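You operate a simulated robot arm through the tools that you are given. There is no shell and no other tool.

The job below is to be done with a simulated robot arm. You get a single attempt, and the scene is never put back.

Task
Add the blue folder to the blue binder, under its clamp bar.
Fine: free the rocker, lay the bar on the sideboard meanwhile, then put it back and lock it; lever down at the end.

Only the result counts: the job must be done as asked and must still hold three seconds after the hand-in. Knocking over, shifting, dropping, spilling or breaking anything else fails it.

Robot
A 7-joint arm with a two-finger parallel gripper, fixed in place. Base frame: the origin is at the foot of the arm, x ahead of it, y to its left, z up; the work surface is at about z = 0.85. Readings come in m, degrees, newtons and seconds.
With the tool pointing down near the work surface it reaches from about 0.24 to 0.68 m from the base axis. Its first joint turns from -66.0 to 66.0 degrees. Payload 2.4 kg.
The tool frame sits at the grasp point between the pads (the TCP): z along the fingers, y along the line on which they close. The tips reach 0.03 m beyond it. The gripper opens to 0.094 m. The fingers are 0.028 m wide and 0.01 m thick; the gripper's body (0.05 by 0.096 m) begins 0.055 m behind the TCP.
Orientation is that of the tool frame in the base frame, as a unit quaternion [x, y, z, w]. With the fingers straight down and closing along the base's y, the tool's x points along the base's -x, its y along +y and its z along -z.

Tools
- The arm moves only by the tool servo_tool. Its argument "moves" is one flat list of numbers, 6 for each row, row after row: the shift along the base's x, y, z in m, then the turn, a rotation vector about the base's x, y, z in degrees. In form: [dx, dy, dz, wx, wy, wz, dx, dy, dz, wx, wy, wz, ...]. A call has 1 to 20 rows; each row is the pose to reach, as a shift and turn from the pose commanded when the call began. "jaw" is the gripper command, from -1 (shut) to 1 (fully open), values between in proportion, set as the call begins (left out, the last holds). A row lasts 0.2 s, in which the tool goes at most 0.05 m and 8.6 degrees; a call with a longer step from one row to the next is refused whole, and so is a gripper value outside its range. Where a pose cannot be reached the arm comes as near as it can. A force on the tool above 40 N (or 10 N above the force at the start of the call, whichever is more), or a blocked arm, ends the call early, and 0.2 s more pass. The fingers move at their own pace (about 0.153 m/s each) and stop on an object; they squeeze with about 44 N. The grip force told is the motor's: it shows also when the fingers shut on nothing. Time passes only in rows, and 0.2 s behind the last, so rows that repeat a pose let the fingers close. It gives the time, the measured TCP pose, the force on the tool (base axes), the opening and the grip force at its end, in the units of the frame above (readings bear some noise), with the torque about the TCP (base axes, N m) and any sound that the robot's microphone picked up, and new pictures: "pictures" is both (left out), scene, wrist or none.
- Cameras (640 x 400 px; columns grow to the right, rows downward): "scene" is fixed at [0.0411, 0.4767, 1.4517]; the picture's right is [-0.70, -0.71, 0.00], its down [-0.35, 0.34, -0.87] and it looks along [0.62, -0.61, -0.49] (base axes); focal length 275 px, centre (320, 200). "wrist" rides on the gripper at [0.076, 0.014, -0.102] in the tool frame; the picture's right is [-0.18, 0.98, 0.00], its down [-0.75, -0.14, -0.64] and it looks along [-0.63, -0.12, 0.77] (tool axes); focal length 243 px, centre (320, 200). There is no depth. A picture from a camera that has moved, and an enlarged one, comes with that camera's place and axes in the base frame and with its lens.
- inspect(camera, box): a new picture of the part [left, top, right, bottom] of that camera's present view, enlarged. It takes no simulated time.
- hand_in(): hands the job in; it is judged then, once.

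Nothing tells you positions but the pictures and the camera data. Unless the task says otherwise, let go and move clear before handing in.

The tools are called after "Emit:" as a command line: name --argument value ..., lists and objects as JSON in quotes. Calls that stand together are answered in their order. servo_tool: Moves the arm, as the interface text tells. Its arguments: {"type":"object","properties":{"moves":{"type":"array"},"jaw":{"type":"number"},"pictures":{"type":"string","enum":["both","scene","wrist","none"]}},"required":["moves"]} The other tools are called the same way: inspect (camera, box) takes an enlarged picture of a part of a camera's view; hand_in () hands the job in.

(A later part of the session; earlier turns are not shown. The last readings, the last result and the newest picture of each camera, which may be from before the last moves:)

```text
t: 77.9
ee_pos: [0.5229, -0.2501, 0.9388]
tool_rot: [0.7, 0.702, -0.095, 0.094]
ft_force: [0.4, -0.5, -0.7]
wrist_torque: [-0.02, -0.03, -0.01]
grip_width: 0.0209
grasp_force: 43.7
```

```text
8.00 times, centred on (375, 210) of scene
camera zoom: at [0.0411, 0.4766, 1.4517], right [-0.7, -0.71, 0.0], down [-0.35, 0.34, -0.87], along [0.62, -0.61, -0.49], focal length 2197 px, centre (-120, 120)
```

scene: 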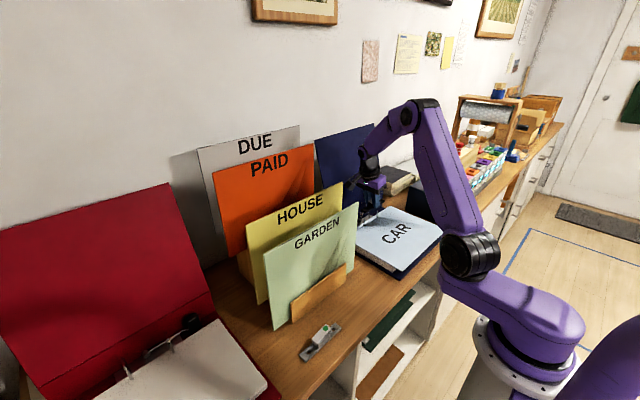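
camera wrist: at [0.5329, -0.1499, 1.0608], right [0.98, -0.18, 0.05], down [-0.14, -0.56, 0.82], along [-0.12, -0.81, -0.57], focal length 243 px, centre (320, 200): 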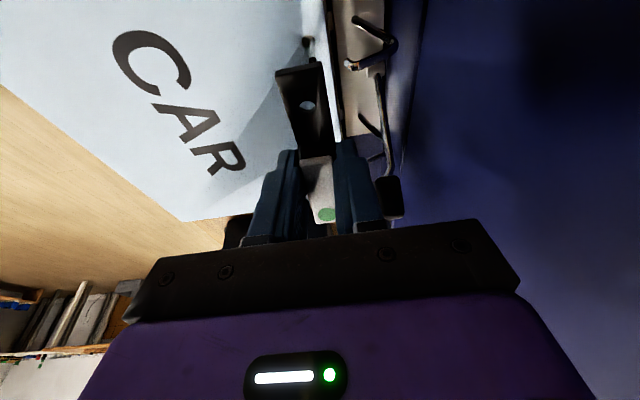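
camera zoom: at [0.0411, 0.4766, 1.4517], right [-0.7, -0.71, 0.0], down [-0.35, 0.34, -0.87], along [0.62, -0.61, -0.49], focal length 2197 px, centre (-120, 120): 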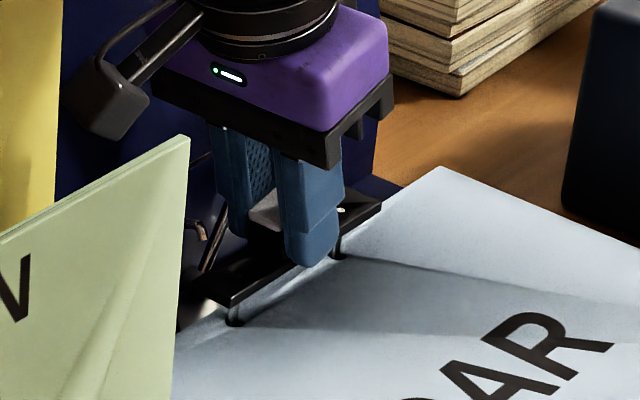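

The post is centred in the hole on both sides. Lowering to seat the bar on the folder.

Emit:
servo_tool --moves '[0, 0, -0.003, 0, 0, 0, 0, 0, -0.006, 0, 0, 0, 0, 0, -0.009, 0, 0, 0, 0, 0, -0.012, 0, 0, 0]' --pictures "none"

Emit:
inspect --camera "wrist" --box '[260, 0, 400, 150]'

Emit:
inspect --camera "scene" --box '[350, 185, 400, 235]'

```text
t: 78.9
ee_pos: [0.5234, -0.2498, 0.9254]
tool_rot: [0.7, 0.702, -0.095, 0.092]
ft_force: [-0.6, -0.1, 0.2]
wrist_torque: [-0.03, 0.01, 0.04]
grip_width: 0.0211
grasp_force: 44.0
```

```text
2.67 times, centred on (330, 75) of wrist
camera zoom: at [0.5371, -0.1491, 1.0049], right [0.98, -0.18, 0.05], down [-0.14, -0.56, 0.82], along [-0.12, -0.81, -0.57], focal length 647 px, centre (293, 533)
```

zoom: 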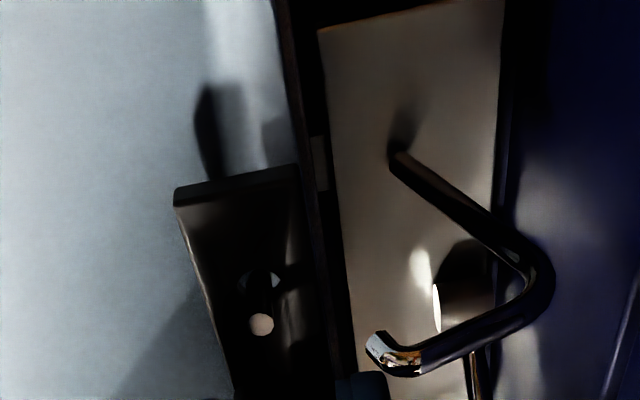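

```text
8.00 times, centred on (375, 210) of scene
camera zoom: at [0.0411, 0.4766, 1.4517], right [-0.7, -0.71, 0.0], down [-0.35, 0.34, -0.87], along [0.62, -0.61, -0.49], focal length 2197 px, centre (-120, 120)
```

zoom: 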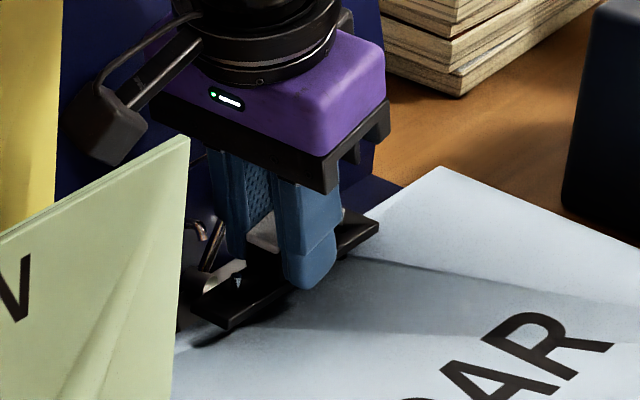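

Emit:
servo_tool --moves '[0, 0, -0.0015, 0, 0, 0, 0, 0, -0.003, 0, 0, 0]' --pictures "none"

Emit:
inspect --camera "scene" --box '[350, 185, 400, 235]'

```text
t: 79.5
ee_pos: [0.5222, -0.25, 0.9228]
tool_rot: [0.7, 0.702, -0.095, 0.093]
ft_force: [0.9, -1.1, -0.3]
wrist_torque: [-0.02, 0.01, 0.02]
grip_width: 0.0207
grasp_force: 43.9
```

```text
8.00 times, centred on (375, 210) of scene
camera zoom: at [0.0411, 0.4766, 1.4517], right [-0.7, -0.71, 0.0], down [-0.35, 0.34, -0.87], along [0.62, -0.61, -0.49], focal length 2197 px, centre (-120, 120)
```

zoom: 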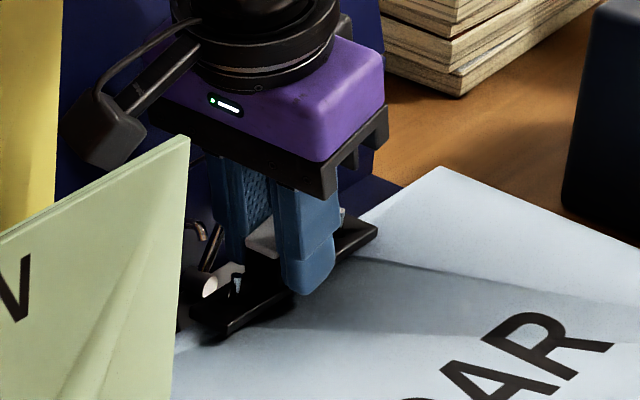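

Emit:
servo_tool --moves '[0, 0, -0.001, 0, 0, 0, 0, 0, -0.002, 0, 0, 0]' --pictures "none"

Emit:
inspect --camera "scene" --box '[350, 185, 400, 235]'

```text
t: 80.1
ee_pos: [0.5228, -0.2513, 0.9203]
tool_rot: [0.7, 0.702, -0.094, 0.093]
ft_force: [-0.4, 0.1, -0.3]
wrist_torque: [0.03, 0.01, -0.01]
grip_width: 0.021
grasp_force: 44.4
```

```text
8.00 times, centred on (375, 210) of scene
camera zoom: at [0.0411, 0.4766, 1.4517], right [-0.7, -0.71, 0.0], down [-0.35, 0.34, -0.87], along [0.62, -0.61, -0.49], focal length 2197 px, centre (-120, 120)
```

zoom: 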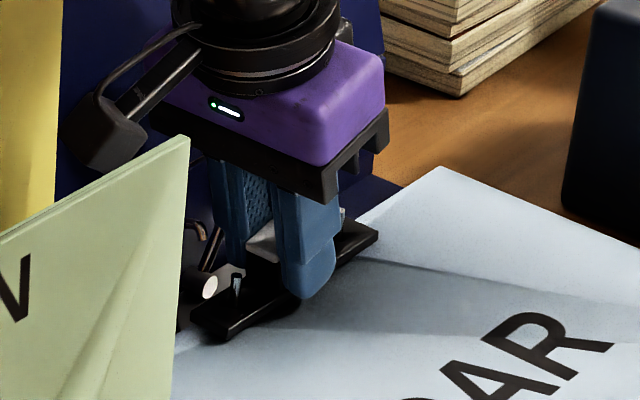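

Emit:
servo_tool --moves '[0, 0, -0.001, 0, 0, 0, 0, 0, -0.002, 0, 0, 0]' --pictures "none"

Emit:
inspect --camera "scene" --box '[350, 185, 400, 235]'

```text
t: 80.7
ee_pos: [0.5226, -0.2504, 0.9185]
tool_rot: [0.7, 0.702, -0.095, 0.093]
ft_force: [-0.2, 0.2, 0.0]
wrist_torque: [-0.01, -0.02, -0.04]
grip_width: 0.021
grasp_force: 43.9
```

```text
8.00 times, centred on (375, 210) of scene
camera zoom: at [0.0411, 0.4766, 1.4517], right [-0.7, -0.71, 0.0], down [-0.35, 0.34, -0.87], along [0.62, -0.61, -0.49], focal length 2197 px, centre (-120, 120)
```

zoom: 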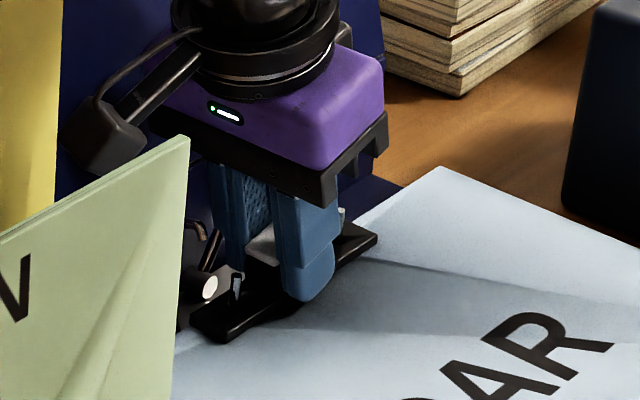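

Emit:
servo_tool --moves '[0, 0, -0.001, 0, 0, 0, 0, 0, -0.002, 0, 0, 0]' --pictures "none"

Emit:
inspect --camera "scene" --box '[350, 185, 400, 235]'

```text
t: 81.3
ee_pos: [0.5237, -0.2511, 0.9171]
tool_rot: [0.7, 0.701, -0.095, 0.094]
ft_force: [-6.0, 4.3, 21.1]
wrist_torque: [1.07, 0.26, 0.24]
grip_width: 0.0211
grasp_force: 44.1
```

```text
8.00 times, centred on (375, 210) of scene
camera zoom: at [0.0405, 0.4769, 1.4517], right [-0.7, -0.71, 0.0], down [-0.35, 0.34, -0.87], along [0.62, -0.61, -0.49], focal length 2197 px, centre (-120, 120)
```

zoom: 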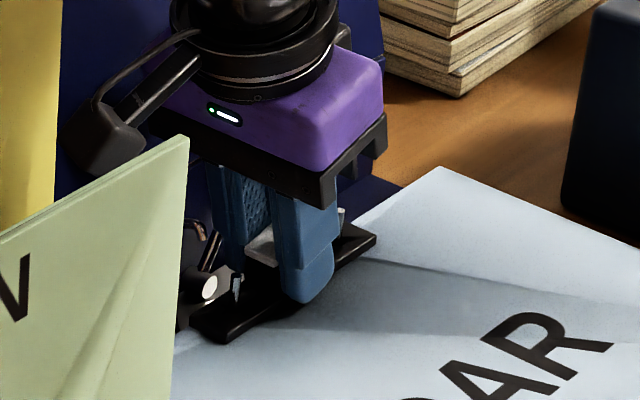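

Firm contact (21 N, mostly at the +y end). I'll ease up 1 mm and release so the bar settles.

Emit:
servo_tool --moves '[0, 0, 0.001, 0, 0, 0, 0, 0, 0.001, 0, 0, 0]' --pictures "none"

Emit:
servo_tool --moves '[0, 0, 0, 0, 0, 0, 0, 0, 0, 0, 0, 0, 0, 0, 0, 0, 0, 0]' --jaw -0.4 --pictures "none"

Emit:
inspect --camera "scene" --box '[350, 185, 400, 235]'

Emit:
inspect --camera "wrist" --box '[250, 40, 410, 240]'

```text
t: 81.9
ee_pos: [0.5224, -0.2504, 0.9174]
tool_rot: [0.7, 0.701, -0.094, 0.094]
ft_force: [-2.0, 1.3, 14.4]
wrist_torque: [0.72, 0.05, 0.12]
grip_width: 0.0209
grasp_force: 44.0
```

```text
t: 82.7
ee_pos: [0.522, -0.2505, 0.918]
tool_rot: [0.699, 0.703, -0.095, 0.093]
ft_force: [-0.1, -0.1, -0.1]
wrist_torque: [0.04, 0.0, 0.01]
grip_width: 0.0281
grasp_force: 0.0
```

```text
8.00 times, centred on (375, 210) of scene
camera zoom: at [0.0411, 0.4767, 1.4517], right [-0.7, -0.71, 0.0], down [-0.35, 0.34, -0.87], along [0.62, -0.61, -0.49], focal length 2197 px, centre (-120, 120)
```

zoom: 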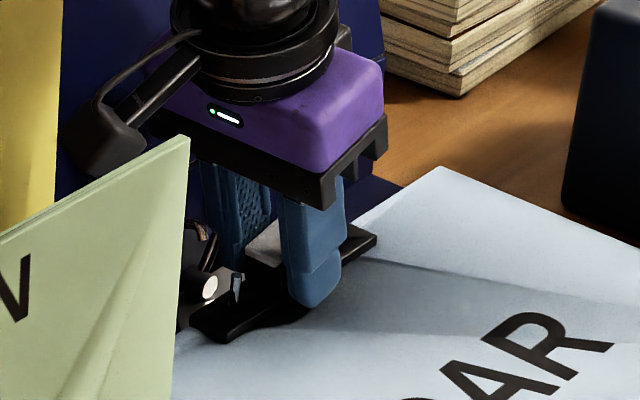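

```text
2.00 times, centred on (330, 140) of wrist
camera zoom: at [0.5372, -0.1492, 0.9968], right [0.98, -0.18, 0.05], down [-0.14, -0.56, 0.82], along [-0.12, -0.81, -0.57], focal length 485 px, centre (300, 320)
```

zoom: 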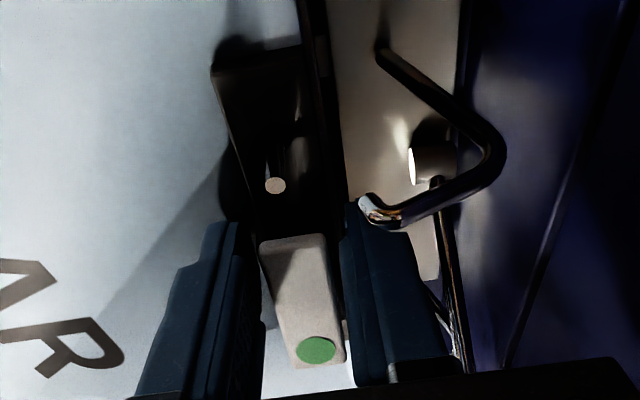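

The bar sits on the folder with both posts through. I'll lift clear, then reorient to press the raised green-dot end.

Emit:
servo_tool --moves '[0, 0, 0.02, 0, 0, 0, 0, 0, 0.045, 0, 0, 0, 0, 0.005, 0.075, 0, 0, 0, -0.01, 0.01, 0.1, 5, -6.6, 0.9, -0.015, 0.01, 0.118, 10, -13.2, 1.75, -0.015, 0, 0.122, 14.87, -19.9, 2.63, -0.015, -0.015, 0.115, 14.87, -19.9, 2.63, -0.01, -0.0265, 0.1, 14.87, -19.9, 2.63, -0.01, -0.0265, 0.1, 14.87, -19.9, 2.63]'

Emit:
inspect --camera "scene" --box '[350, 175, 400, 235]'

Emit:
inspect --camera "wrist" --box '[240, 20, 420, 200]'

```text
t: 84.7
ee_pos: [0.512, -0.2761, 1.0182]
tool_rot: [0.696, 0.697, 0.12, 0.124]
ft_force: [-0.8, -0.2, 0.4]
wrist_torque: [0.02, 0.0, 0.0]
grip_width: 0.0282
grasp_force: 0.0
camera wrist: at [0.4913, -0.1994, 1.1195], right [0.92, -0.18, 0.34], down [-0.35, -0.75, 0.56], along [0.15, -0.63, -0.76], focal length 243 px, centre (320, 200)
```

scene: 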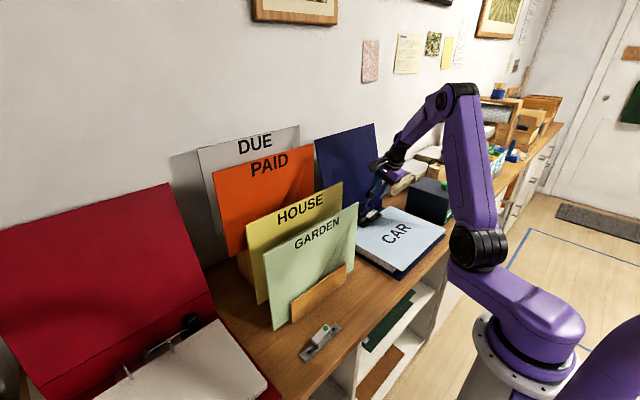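
wrist: 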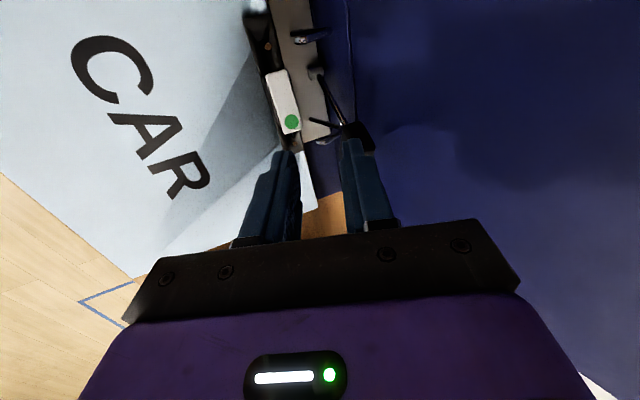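

```text
6.67 times, centred on (375, 205) of scene
camera zoom: at [0.0411, 0.4766, 1.4517], right [-0.7, -0.71, 0.0], down [-0.35, 0.34, -0.87], along [0.62, -0.61, -0.49], focal length 1831 px, centre (-47, 167)
```

zoom: 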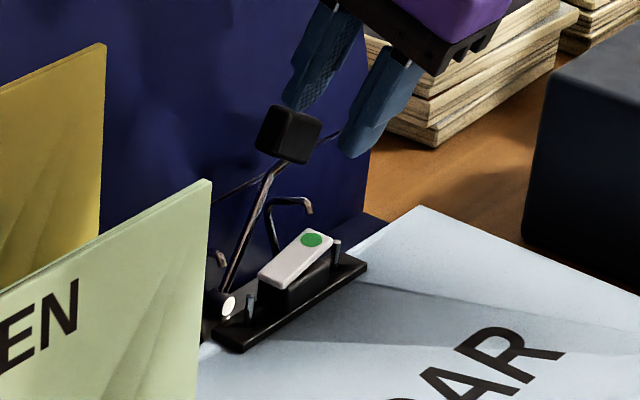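

```text
2.22 times, centred on (330, 110) of wrist
camera zoom: at [0.4913, -0.1994, 1.1195], right [0.92, -0.18, 0.34], down [-0.35, -0.75, 0.56], along [0.15, -0.63, -0.76], focal length 539 px, centre (298, 400)
```

zoom: 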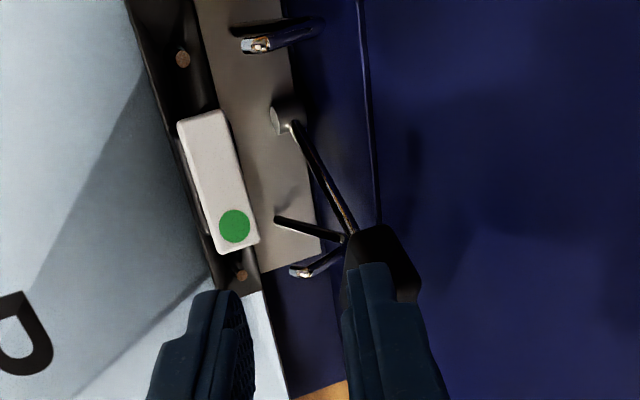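

The bar lies level with both post tips showing. Dot end is at about (0.523, -0.28). I'll close the jaw and move the tips just above it.

Emit:
servo_tool --moves '[0, 0, 0, 0, 0, 0, 0.002, 0.001, -0.01, 0, 0, 0, 0.006, 0.001, -0.03, 0, 0, 0, 0.0085, 0.001, -0.045, 0, 0, 0, 0.0085, 0.001, -0.06, 0, 0, 0, 0.0085, 0.001, -0.06, 0, 0, 0]' --jaw -1

Emit:
inspect --camera "scene" --box '[350, 175, 400, 235]'

Emit:
inspect --camera "wrist" --box '[240, 40, 420, 240]'

```text
t: 86.1
ee_pos: [0.5219, -0.2758, 0.9565]
tool_rot: [0.695, 0.698, 0.12, 0.124]
ft_force: [-0.1, -0.3, -0.1]
wrist_torque: [0.01, -0.04, 0.0]
grip_width: 0.0
grasp_force: 33.1
camera wrist: at [0.5, -0.1983, 1.0583], right [0.92, -0.18, 0.34], down [-0.35, -0.75, 0.56], along [0.15, -0.63, -0.76], focal length 243 px, centre (320, 200)
```

scene: 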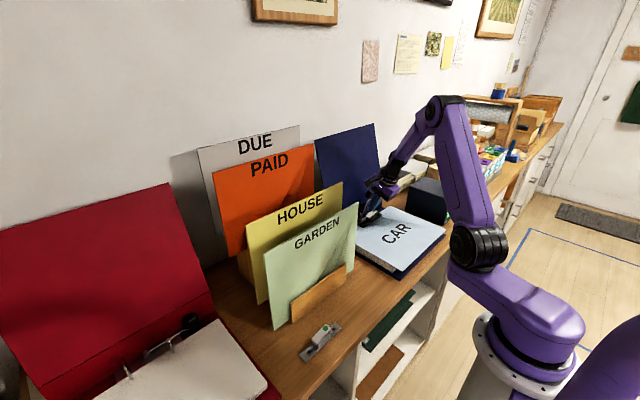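
wrist: 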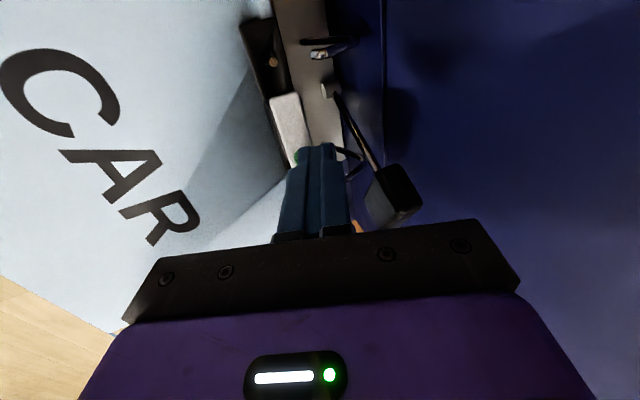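

```text
6.67 times, centred on (375, 205) of scene
camera zoom: at [0.0411, 0.4766, 1.4517], right [-0.7, -0.71, 0.0], down [-0.35, 0.34, -0.87], along [0.62, -0.61, -0.49], focal length 1831 px, centre (-47, 167)
```

zoom: 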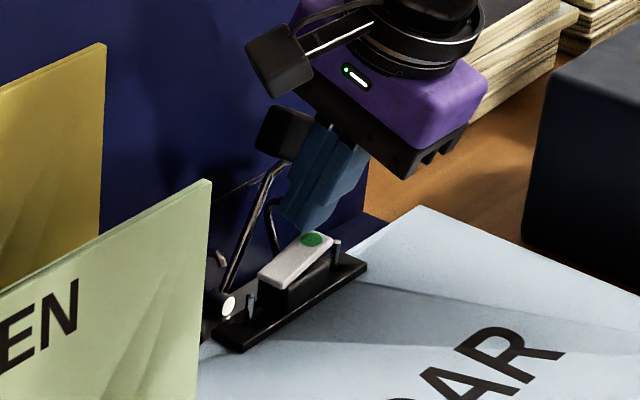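

```text
2.00 times, centred on (330, 140) of wrist
camera zoom: at [0.5, -0.1983, 1.0583], right [0.92, -0.18, 0.34], down [-0.35, -0.75, 0.56], along [0.15, -0.63, -0.76], focal length 485 px, centre (300, 320)
```

zoom: 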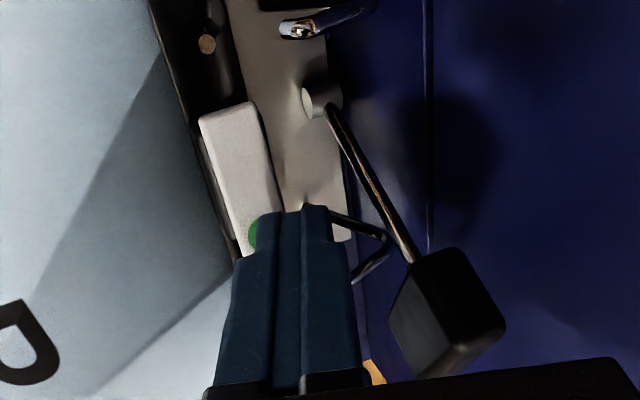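

The tips are over the dot end. Pressing down slowly (2 mm toward -x to stay centred).

Emit:
servo_tool --moves '[-0.002, 0, -0.003, 0, 0, 0, -0.002, 0, -0.006, 0, 0, 0, -0.002, 0, -0.009, 0, 0, 0, -0.002, 0, -0.011, 0, 0, 0]' --pictures "none"

Emit:
inspect --camera "scene" --box '[350, 175, 400, 235]'

```text
t: 87.1
ee_pos: [0.5188, -0.2758, 0.9465]
tool_rot: [0.696, 0.697, 0.121, 0.124]
ft_force: [0.0, -0.7, 2.3]
wrist_torque: [0.01, -0.01, 0.0]
grip_width: 0.0002
grasp_force: 33.1
```

```text
6.67 times, centred on (375, 205) of scene
camera zoom: at [0.041, 0.4767, 1.4517], right [-0.7, -0.71, 0.0], down [-0.35, 0.34, -0.87], along [0.62, -0.61, -0.49], focal length 1831 px, centre (-47, 167)
```

zoom: 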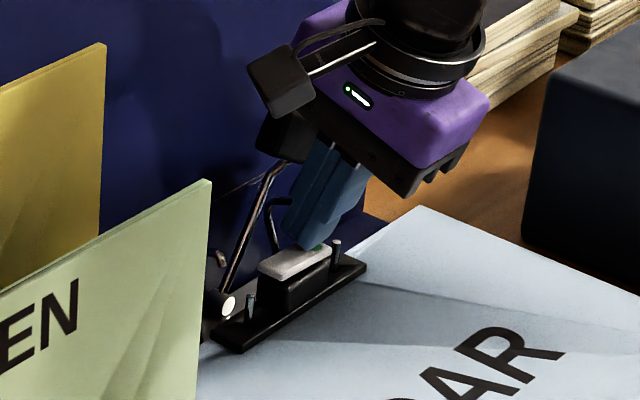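

Emit:
servo_tool --moves '[0, 0, -0.002, 0, 0, 0, 0, 0, -0.004, 0, 0, 0]' --pictures "none"

Emit:
inspect --camera "scene" --box '[350, 175, 400, 235]'

```text
t: 87.7
ee_pos: [0.5198, -0.2767, 0.9448]
tool_rot: [0.696, 0.696, 0.12, 0.127]
ft_force: [-2.3, 0.8, 21.5]
wrist_torque: [0.29, -0.01, 0.07]
grip_width: 0.0002
grasp_force: 33.2
```

```text
6.67 times, centred on (375, 205) of scene
camera zoom: at [0.0406, 0.4769, 1.4517], right [-0.7, -0.71, 0.0], down [-0.35, 0.34, -0.87], along [0.62, -0.61, -0.49], focal length 1831 px, centre (-47, 167)
```

zoom: 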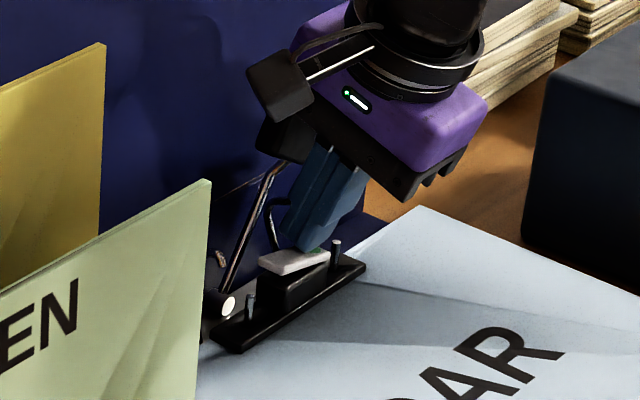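

Emit:
servo_tool --moves '[0, 0, -0.002, 0, 0, 0, 0, 0, -0.004, 0, 0, 0]' --pictures "none"

Emit:
inspect --camera "scene" --box '[350, 175, 400, 235]'

```text
t: 88.2
ee_pos: [0.5214, -0.2791, 0.9441]
tool_rot: [0.696, 0.695, 0.121, 0.129]
ft_force: [-4.1, 0.3, 11.0]
wrist_torque: [0.2, 0.11, 0.02]
grip_width: 0.0002
grasp_force: 33.9
stopped in row 2: the force on the tool passed its limit at 43 N (the readings are from after the stop); the commanded pose is now the measured one
```

```text
6.67 times, centred on (375, 205) of scene
camera zoom: at [0.0408, 0.4768, 1.4517], right [-0.7, -0.71, 0.0], down [-0.35, 0.34, -0.87], along [0.62, -0.61, -0.49], focal length 1831 px, centre (-47, 167)
```

zoom: 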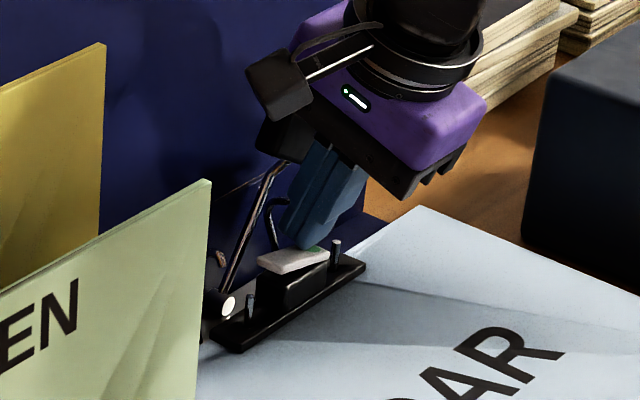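

Reached the end stop (43 N). Lifting off to check the rocker.

Emit:
servo_tool --moves '[-0.003, 0.003, 0.02, 0, 0, 0, -0.015, 0.02, 0.05, 0, 0, 0, -0.03, 0.05, 0.08, 0, 0, 0, -0.045, 0.08, 0.1, 0, 0, 0, -0.045, 0.08, 0.1, 0, 0, 0]'

Emit:
inspect --camera "scene" --box '[350, 175, 400, 235]'

Emit:
inspect --camera "wrist" --box '[240, 40, 420, 240]'

```text
t: 89.4
ee_pos: [0.476, -0.1974, 1.0427]
tool_rot: [0.695, 0.697, 0.121, 0.129]
ft_force: [-0.3, 0.5, 0.2]
wrist_torque: [-0.01, -0.02, 0.0]
grip_width: 0.0001
grasp_force: 32.9
camera wrist: at [0.4538, -0.1195, 1.1448], right [0.92, -0.18, 0.34], down [-0.36, -0.75, 0.56], along [0.16, -0.64, -0.75], focal length 243 px, centre (320, 200)
```

scene: 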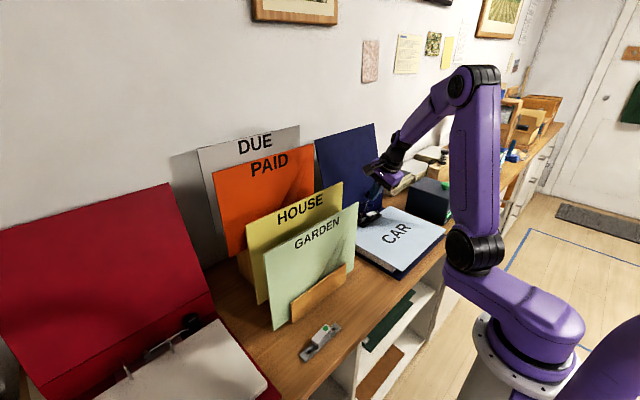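
wrist: 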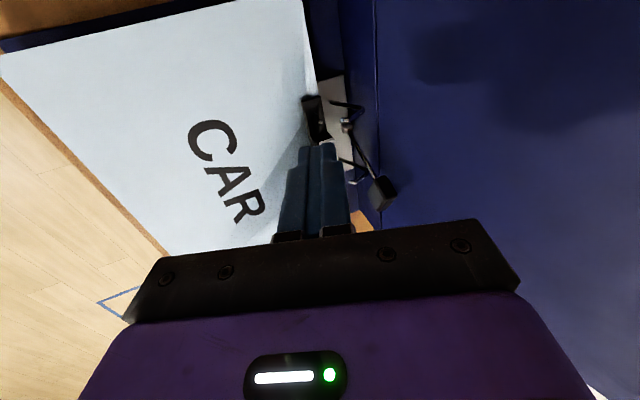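

```text
6.67 times, centred on (375, 205) of scene
camera zoom: at [0.041, 0.4767, 1.4517], right [-0.7, -0.71, 0.0], down [-0.35, 0.34, -0.87], along [0.62, -0.61, -0.49], focal length 1831 px, centre (-47, 167)
```

zoom: 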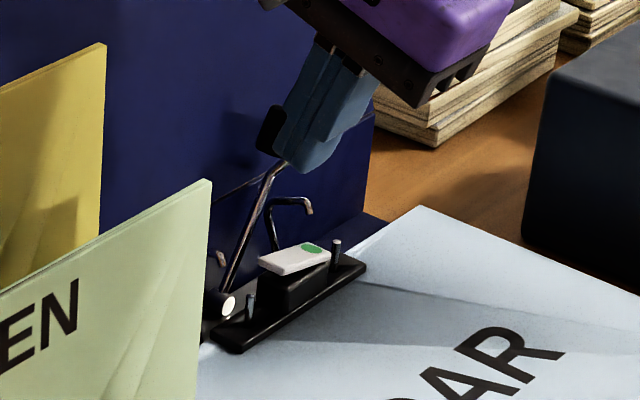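

```text
2.00 times, centred on (330, 140) of wrist
camera zoom: at [0.4538, -0.1195, 1.1448], right [0.92, -0.18, 0.34], down [-0.36, -0.75, 0.56], along [0.16, -0.64, -0.75], focal length 485 px, centre (300, 320)
```

zoom: 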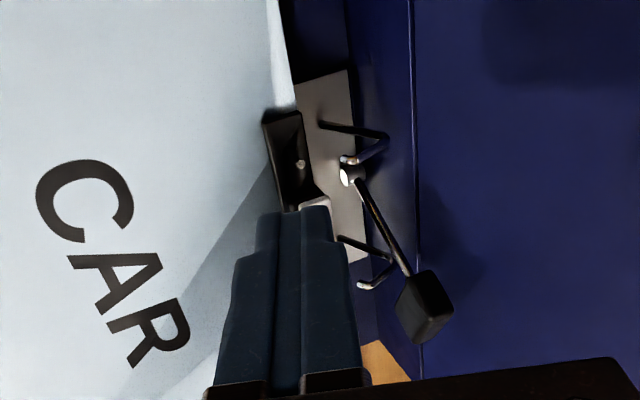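

Emit:
inspect --camera "scene" --box '[345, 180, 405, 230]'

Emit:
inspect --camera "scene" --box '[360, 200, 385, 225]'

```text
8.00 times, centred on (375, 205) of scene
camera zoom: at [0.041, 0.4767, 1.4517], right [-0.7, -0.71, 0.0], down [-0.35, 0.34, -0.87], along [0.62, -0.61, -0.49], focal length 2197 px, centre (-120, 160)
```

zoom: 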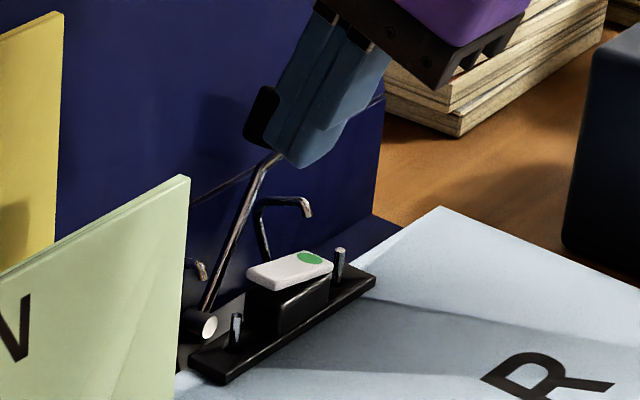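

```text
16.00 times, centred on (372, 212) of scene
camera zoom: at [0.041, 0.4767, 1.4517], right [-0.7, -0.71, 0.0], down [-0.35, 0.34, -0.87], along [0.62, -0.61, -0.49], focal length 4393 px, centre (-520, 0)
```

zoom: 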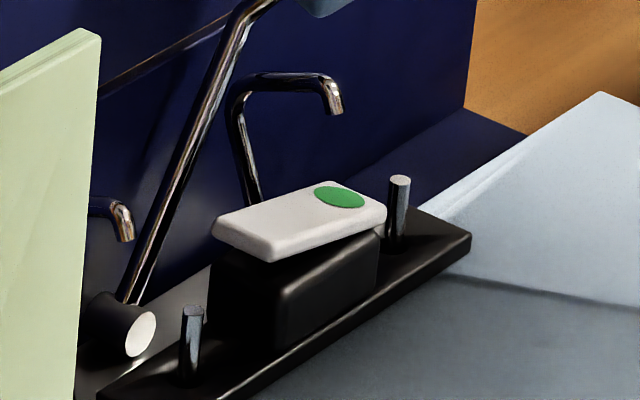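

The rocker is back with its dot end down, as at the start, so it's locked. Next is the lever: I'll bring the closed tips to the +y side of the knob, ready to push it over toward -y and down.

Emit:
servo_tool --moves '[0.03, -0.02, -0.005, 0, 0, 0, 0.06, -0.04, -0.01, 0, 0, 0, 0.076, -0.0476, -0.02, 0, 0, 0, 0.076, -0.0526, -0.037, 0, 0, 0, 0.076, -0.0526, -0.037, 0, 0, 0]'

Emit:
inspect --camera "wrist" --box '[240, 40, 420, 240]'

Emit:
inspect --camera "scene" --box '[345, 165, 405, 230]'

```text
t: 90.6
ee_pos: [0.5529, -0.2505, 1.0065]
tool_rot: [0.695, 0.697, 0.122, 0.129]
ft_force: [-0.4, 0.2, 0.2]
wrist_torque: [0.01, -0.01, -0.02]
grip_width: 0.0
grasp_force: 32.7
camera wrist: at [0.5309, -0.1728, 1.1074], right [0.92, -0.18, 0.34], down [-0.36, -0.75, 0.56], along [0.16, -0.64, -0.75], focal length 243 px, centre (320, 200)
```

scene: 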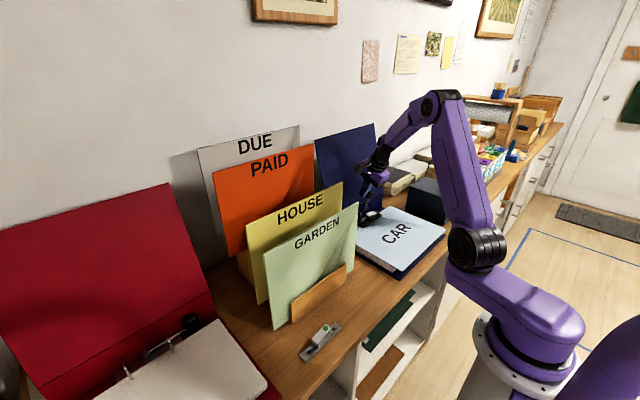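
wrist: 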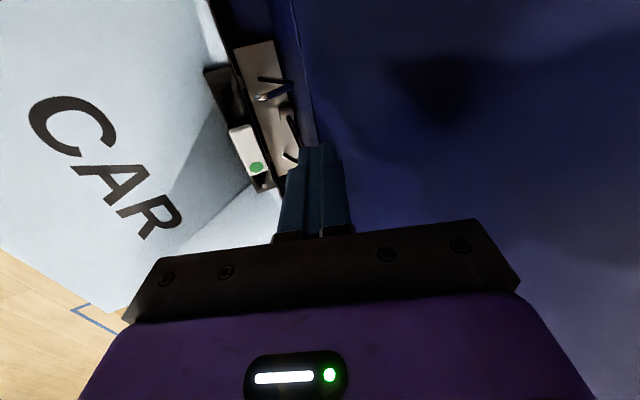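

```text
2.00 times, centred on (330, 140) of wrist
camera zoom: at [0.5309, -0.1728, 1.1074], right [0.92, -0.18, 0.34], down [-0.36, -0.75, 0.56], along [0.16, -0.64, -0.75], focal length 485 px, centre (300, 320)
```

zoom: 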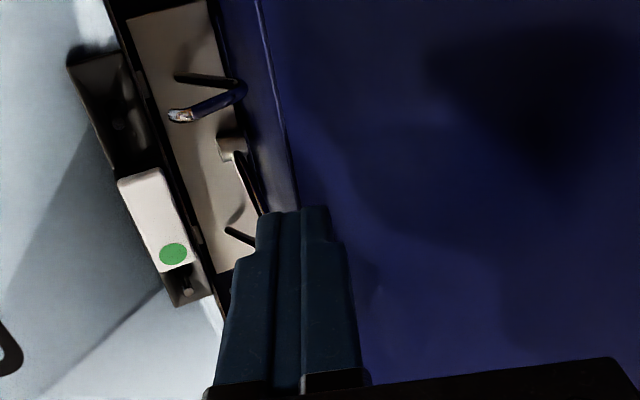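

```text
6.15 times, centred on (375, 198) of scene
camera zoom: at [0.0411, 0.4766, 1.4517], right [-0.7, -0.71, 0.0], down [-0.35, 0.34, -0.87], along [0.62, -0.61, -0.49], focal length 1690 px, centre (-18, 215)
```

zoom: 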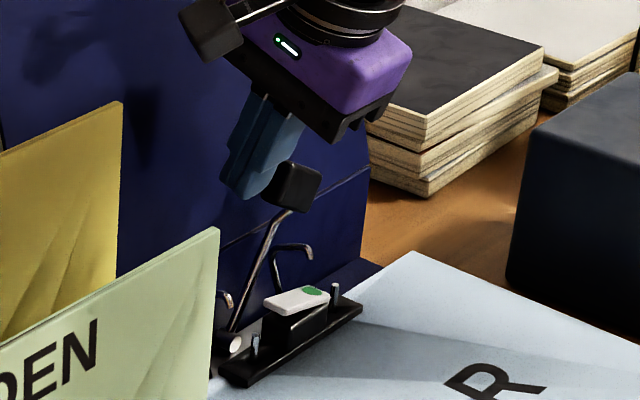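

The tips are beside the knob. Starting the push along the lever's arc (-y and slightly down).

Emit:
servo_tool --moves '[0, -0.008, -0.003, 0, 0, 0, 0, -0.017, -0.006, 0, 0, 0, 0, -0.025, -0.009, 0, 0, 0, 0, -0.033, -0.012, 0, 0, 0, 0, -0.041, -0.016, 0, 0, 0]' --pictures "none"

Emit:
inspect --camera "scene" --box '[345, 165, 405, 230]'

Emit:
inspect --camera "wrist" --box '[240, 40, 420, 240]'

```text
t: 91.8
ee_pos: [0.5532, -0.2912, 0.9893]
tool_rot: [0.695, 0.697, 0.121, 0.128]
ft_force: [-0.4, 0.1, 0.6]
wrist_torque: [-0.01, 0.0, 0.03]
grip_width: 0.0001
grasp_force: 32.9
```

```text
6.15 times, centred on (375, 198) of scene
camera zoom: at [0.0411, 0.4767, 1.4517], right [-0.7, -0.71, 0.0], down [-0.35, 0.34, -0.87], along [0.62, -0.61, -0.49], focal length 1690 px, centre (-18, 215)
```

zoom: 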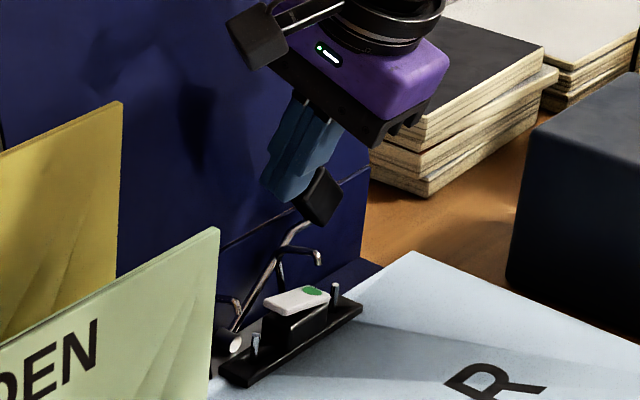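

```text
2.00 times, centred on (330, 140) of wrist
camera zoom: at [0.5306, -0.2132, 1.0903], right [0.92, -0.18, 0.34], down [-0.36, -0.75, 0.56], along [0.15, -0.64, -0.75], focal length 485 px, centre (300, 320)
```

zoom: 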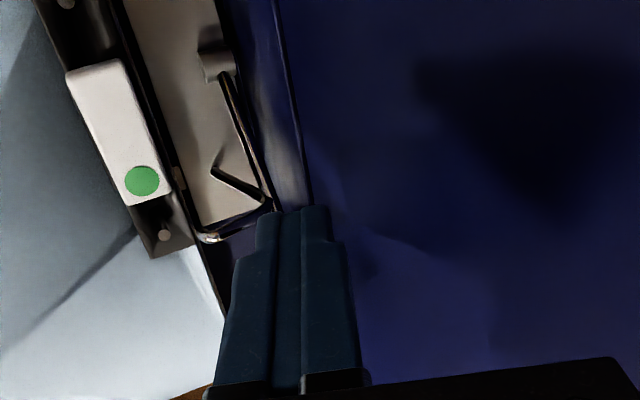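

The lever is swinging over easily, with the arches closing. Continuing along the arc.

Emit:
servo_tool --moves '[0, -0.008, -0.005, 0, 0, 0, 0, -0.016, -0.01, 0, 0, 0, 0, -0.022, -0.016, 0, 0, 0, 0, -0.028, -0.023, 0, 0, 0, 0, -0.034, -0.03, 0, 0, 0, 0, -0.038, -0.036, 0, 0, 0]' --pictures "none"

Emit:
inspect --camera "scene" --box '[345, 165, 405, 230]'

Emit:
inspect --camera "wrist" --box '[220, 20, 420, 240]'

```text
t: 93.2
ee_pos: [0.5523, -0.3284, 0.9544]
tool_rot: [0.696, 0.697, 0.121, 0.128]
ft_force: [-0.5, 0.3, -0.5]
wrist_torque: [0.01, 0.03, 0.01]
grip_width: 0.0001
grasp_force: 33.2
```

```text
6.15 times, centred on (375, 198) of scene
camera zoom: at [0.0411, 0.4767, 1.4517], right [-0.7, -0.71, 0.0], down [-0.35, 0.34, -0.87], along [0.62, -0.61, -0.49], focal length 1690 px, centre (-18, 215)
```

zoom: 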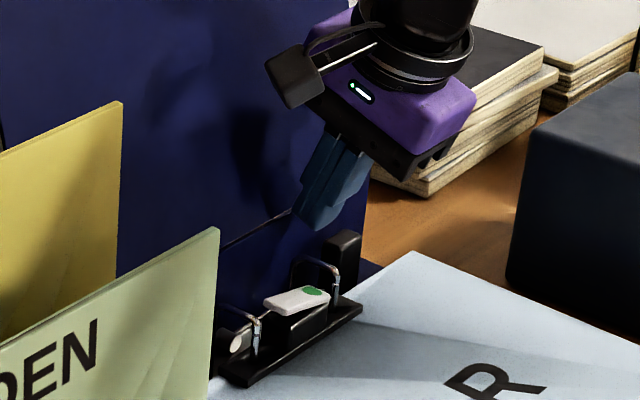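

```text
1.82 times, centred on (320, 130) of wrist
camera zoom: at [0.5306, -0.2513, 1.055], right [0.92, -0.18, 0.34], down [-0.36, -0.75, 0.56], along [0.16, -0.64, -0.75], focal length 441 px, centre (320, 327)
```

zoom: 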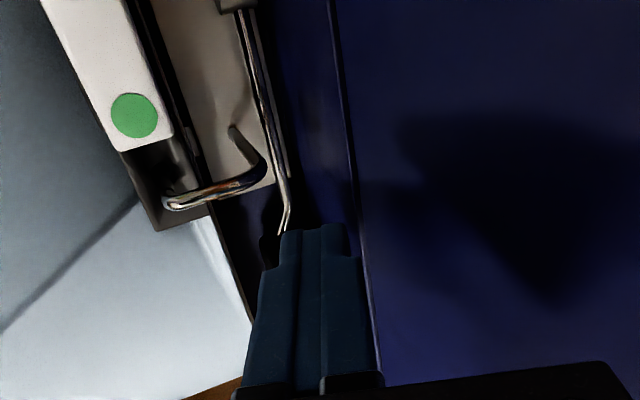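

The lever has gone over and dropped, and the arches are closed onto the posts. I'll press gently on the knob to make sure it is fully down.

Emit:
servo_tool --moves '[0, -0.012, 0, 0, 0, 0, 0, -0.024, 0, 0, 0, 0, 0.002, -0.03, -0.006, 0, 0, 0, 0.002, -0.03, -0.012, 0, 0, 0, 0.002, -0.03, -0.016, 0, 0, 0]' --pictures "none"

Emit:
inspect --camera "scene" --box '[345, 165, 405, 230]'

Emit:
inspect --camera "wrist" --box '[220, 20, 420, 240]'

```text
t: 94.4
ee_pos: [0.5542, -0.3587, 0.9381]
tool_rot: [0.695, 0.697, 0.121, 0.129]
ft_force: [0.3, 0.0, -0.4]
wrist_torque: [0.0, -0.02, 0.01]
grip_width: 0.0001
grasp_force: 33.0
```

```text
6.15 times, centred on (375, 198) of scene
camera zoom: at [0.0411, 0.4766, 1.4517], right [-0.7, -0.71, 0.0], down [-0.35, 0.34, -0.87], along [0.62, -0.61, -0.49], focal length 1690 px, centre (-18, 215)
```

zoom: 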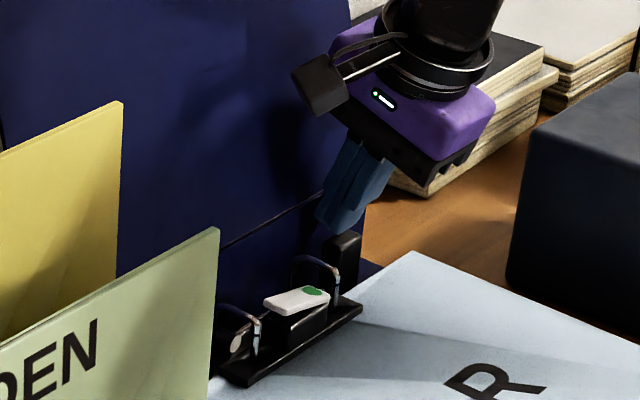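

```text
1.82 times, centred on (320, 130) of wrist
camera zoom: at [0.5329, -0.2813, 1.0393], right [0.92, -0.18, 0.34], down [-0.36, -0.75, 0.56], along [0.16, -0.64, -0.75], focal length 441 px, centre (320, 327)
```

zoom: 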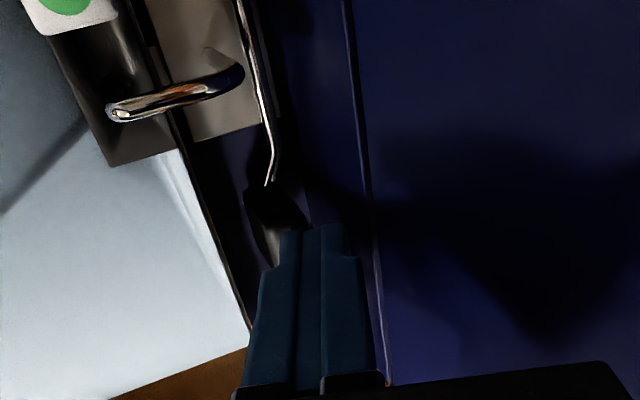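

Emit:
servo_tool --moves '[-0.002, 0.002, -0.003, 0, 0, 0, -0.002, 0.002, -0.006, 0, 0, 0, -0.002, 0.002, -0.009, 0, 0, 0]' --pictures "none"

Emit:
inspect --camera "scene" --box '[345, 165, 405, 230]'

```text
t: 95.2
ee_pos: [0.5529, -0.3575, 0.932]
tool_rot: [0.696, 0.695, 0.122, 0.13]
ft_force: [-4.2, 2.4, 19.0]
wrist_torque: [0.27, 0.09, 0.04]
grip_width: 0.0
grasp_force: 33.1
```

```text
6.15 times, centred on (375, 198) of scene
camera zoom: at [0.0406, 0.4769, 1.4516], right [-0.7, -0.71, 0.0], down [-0.35, 0.34, -0.87], along [0.62, -0.61, -0.49], focal length 1690 px, centre (-18, 215)
```

zoom: 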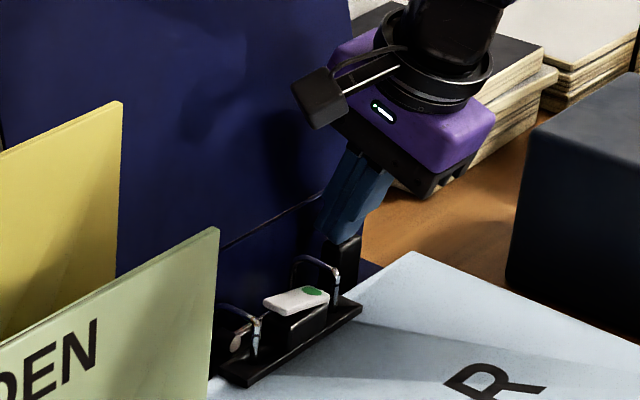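

The lever holds firm at its stop under 19 N, so it's fully down. Backing off upward and then clear toward the robot to check everything.

Emit:
servo_tool --moves '[0, 0, 0.02, 0, 0, 0, -0.005, 0.005, 0.05, 0, 0, 0, -0.02, 0.02, 0.085, 0, 0, 0, -0.05, 0.04, 0.115, 0, 0, 0, -0.085, 0.06, 0.14, 0, 0, 0, -0.12, 0.08, 0.16, 0, 0, 0, -0.15, 0.1, 0.18, 0, 0, 0, -0.15, 0.1, 0.18, 0, 0, 0]'

Emit:
inspect --camera "scene" --box '[345, 180, 405, 230]'

Emit:
inspect --camera "wrist" --box '[240, 0, 440, 200]'

Emit:
inspect --camera "scene" --box '[200, 120, 460, 370]'

```text
t: 97.0
ee_pos: [0.4018, -0.2566, 1.1105]
tool_rot: [0.695, 0.697, 0.121, 0.129]
ft_force: [-1.2, 0.0, 0.1]
wrist_torque: [0.0, -0.01, 0.05]
grip_width: 0.0
grasp_force: 33.2
camera wrist: at [0.3802, -0.1794, 1.2102], right [0.92, -0.18, 0.34], down [-0.36, -0.75, 0.56], along [0.16, -0.64, -0.75], focal length 243 px, centre (320, 200)
```

scene: 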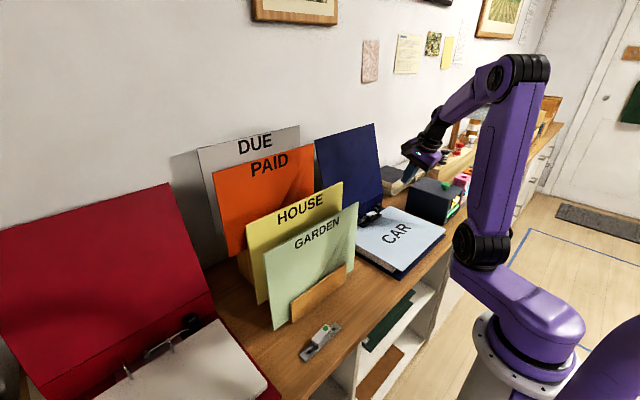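
wrist: 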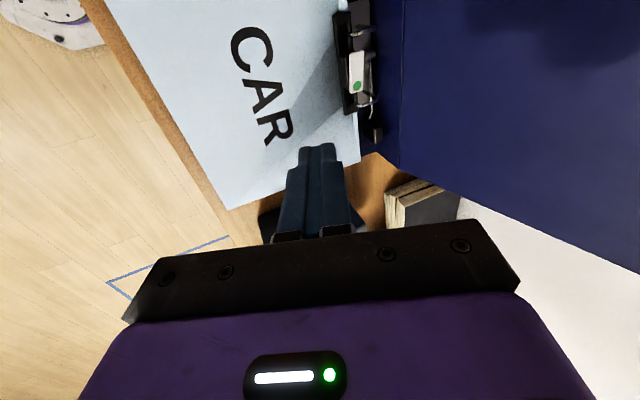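

```text
8.00 times, centred on (375, 205) of scene
camera zoom: at [0.041, 0.4767, 1.4517], right [-0.7, -0.71, 0.0], down [-0.35, 0.34, -0.87], along [0.62, -0.61, -0.49], focal length 2197 px, centre (-120, 160)
```

zoom: 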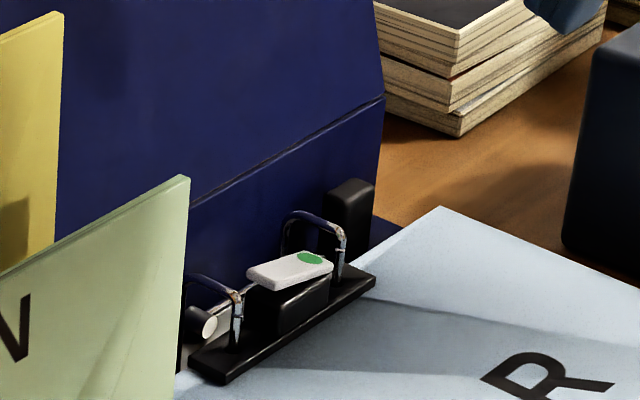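

```text
2.00 times, centred on (340, 100) of wrist
camera zoom: at [0.3802, -0.1794, 1.2102], right [0.92, -0.18, 0.34], down [-0.36, -0.75, 0.56], along [0.16, -0.64, -0.75], focal length 485 px, centre (280, 400)
```

zoom: 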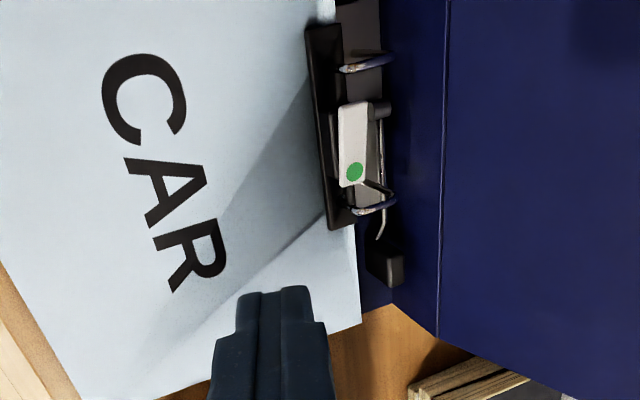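

```text
1.60 times, centred on (330, 245) of scene
camera zoom: at [0.041, 0.4767, 1.4517], right [-0.7, -0.71, 0.0], down [-0.35, 0.34, -0.87], along [0.62, -0.61, -0.49], focal length 439 px, centre (304, 128)
```

zoom: 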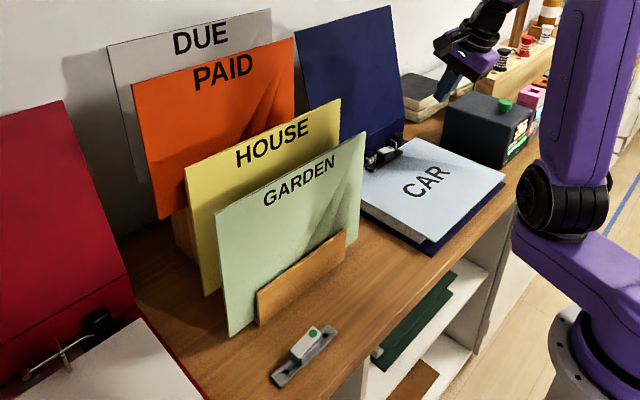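

All looks right: folder on the posts, bar over it, arches closed, lever down, other items undisturbed. For certainty about the lock I'll retake the same low side view I used at the start and compare the rocker tilt.

Emit:
servo_tool --moves '[-0.02, 0, 0.03, 0, -8, 0, -0.04, 0.005, 0.05, 0, -16, 0, -0.06, 0.01, 0.06, 0, -24, 0, -0.07, 0.015, 0.06, 0, -32, 0, -0.08, 0.017, 0.05, 0, -40, 0, -0.09, 0.017, 0.03, 0, -48, 0, -0.095, 0.017, 0, 0, -56, 0, -0.1, 0.017, -0.04, 0, -64, 0, -0.1, 0.017, -0.08, 0, -65, 0, -0.1, 0.017, -0.12, 0, -65, 0, -0.1, 0.017, -0.15, 0, -65, 0, -0.1, 0.017, -0.15, 0, -65, 0]'

Emit:
inspect --camera "wrist" --box '[250, 40, 390, 150]'

```text
t: 99.6
ee_pos: [0.3018, -0.2406, 0.9576]
tool_rot: [0.522, 0.518, 0.476, 0.483]
ft_force: [0.5, 0.1, -0.1]
wrist_torque: [-0.03, 0.02, -0.02]
grip_width: 0.0
grasp_force: 33.0
camera wrist: at [0.2015, -0.1622, 0.9814], right [0.08, -0.18, 0.98], down [-0.66, -0.75, -0.09], along [0.75, -0.64, -0.18], focal length 243 px, centre (320, 200)
```

scene: 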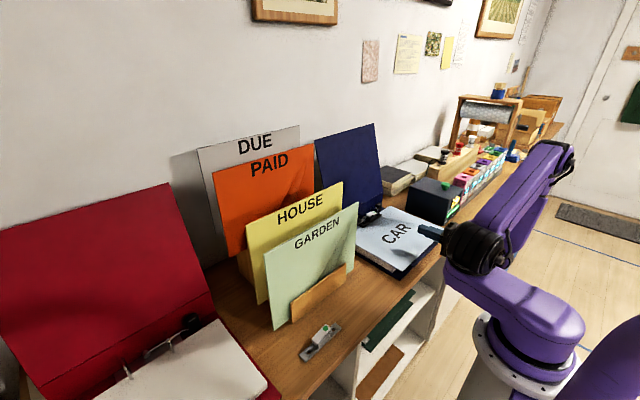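
wrist: 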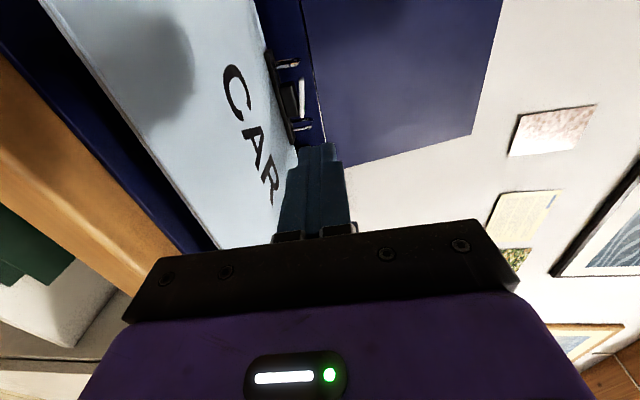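

```text
3.64 times, centred on (320, 95) of wrist
camera zoom: at [0.2015, -0.1622, 0.9814], right [0.08, -0.18, 0.98], down [-0.66, -0.75, -0.09], along [0.75, -0.64, -0.18], focal length 882 px, centre (320, 582)
```

zoom: 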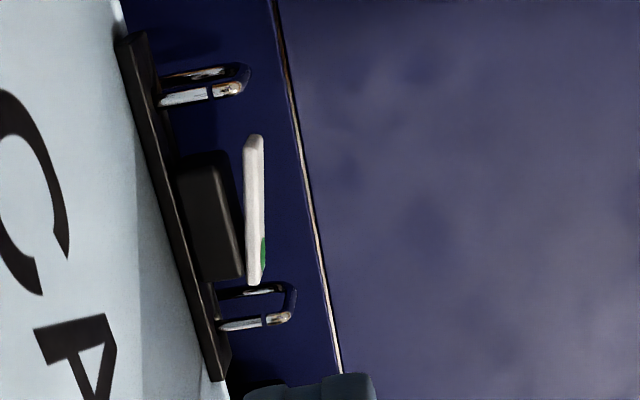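

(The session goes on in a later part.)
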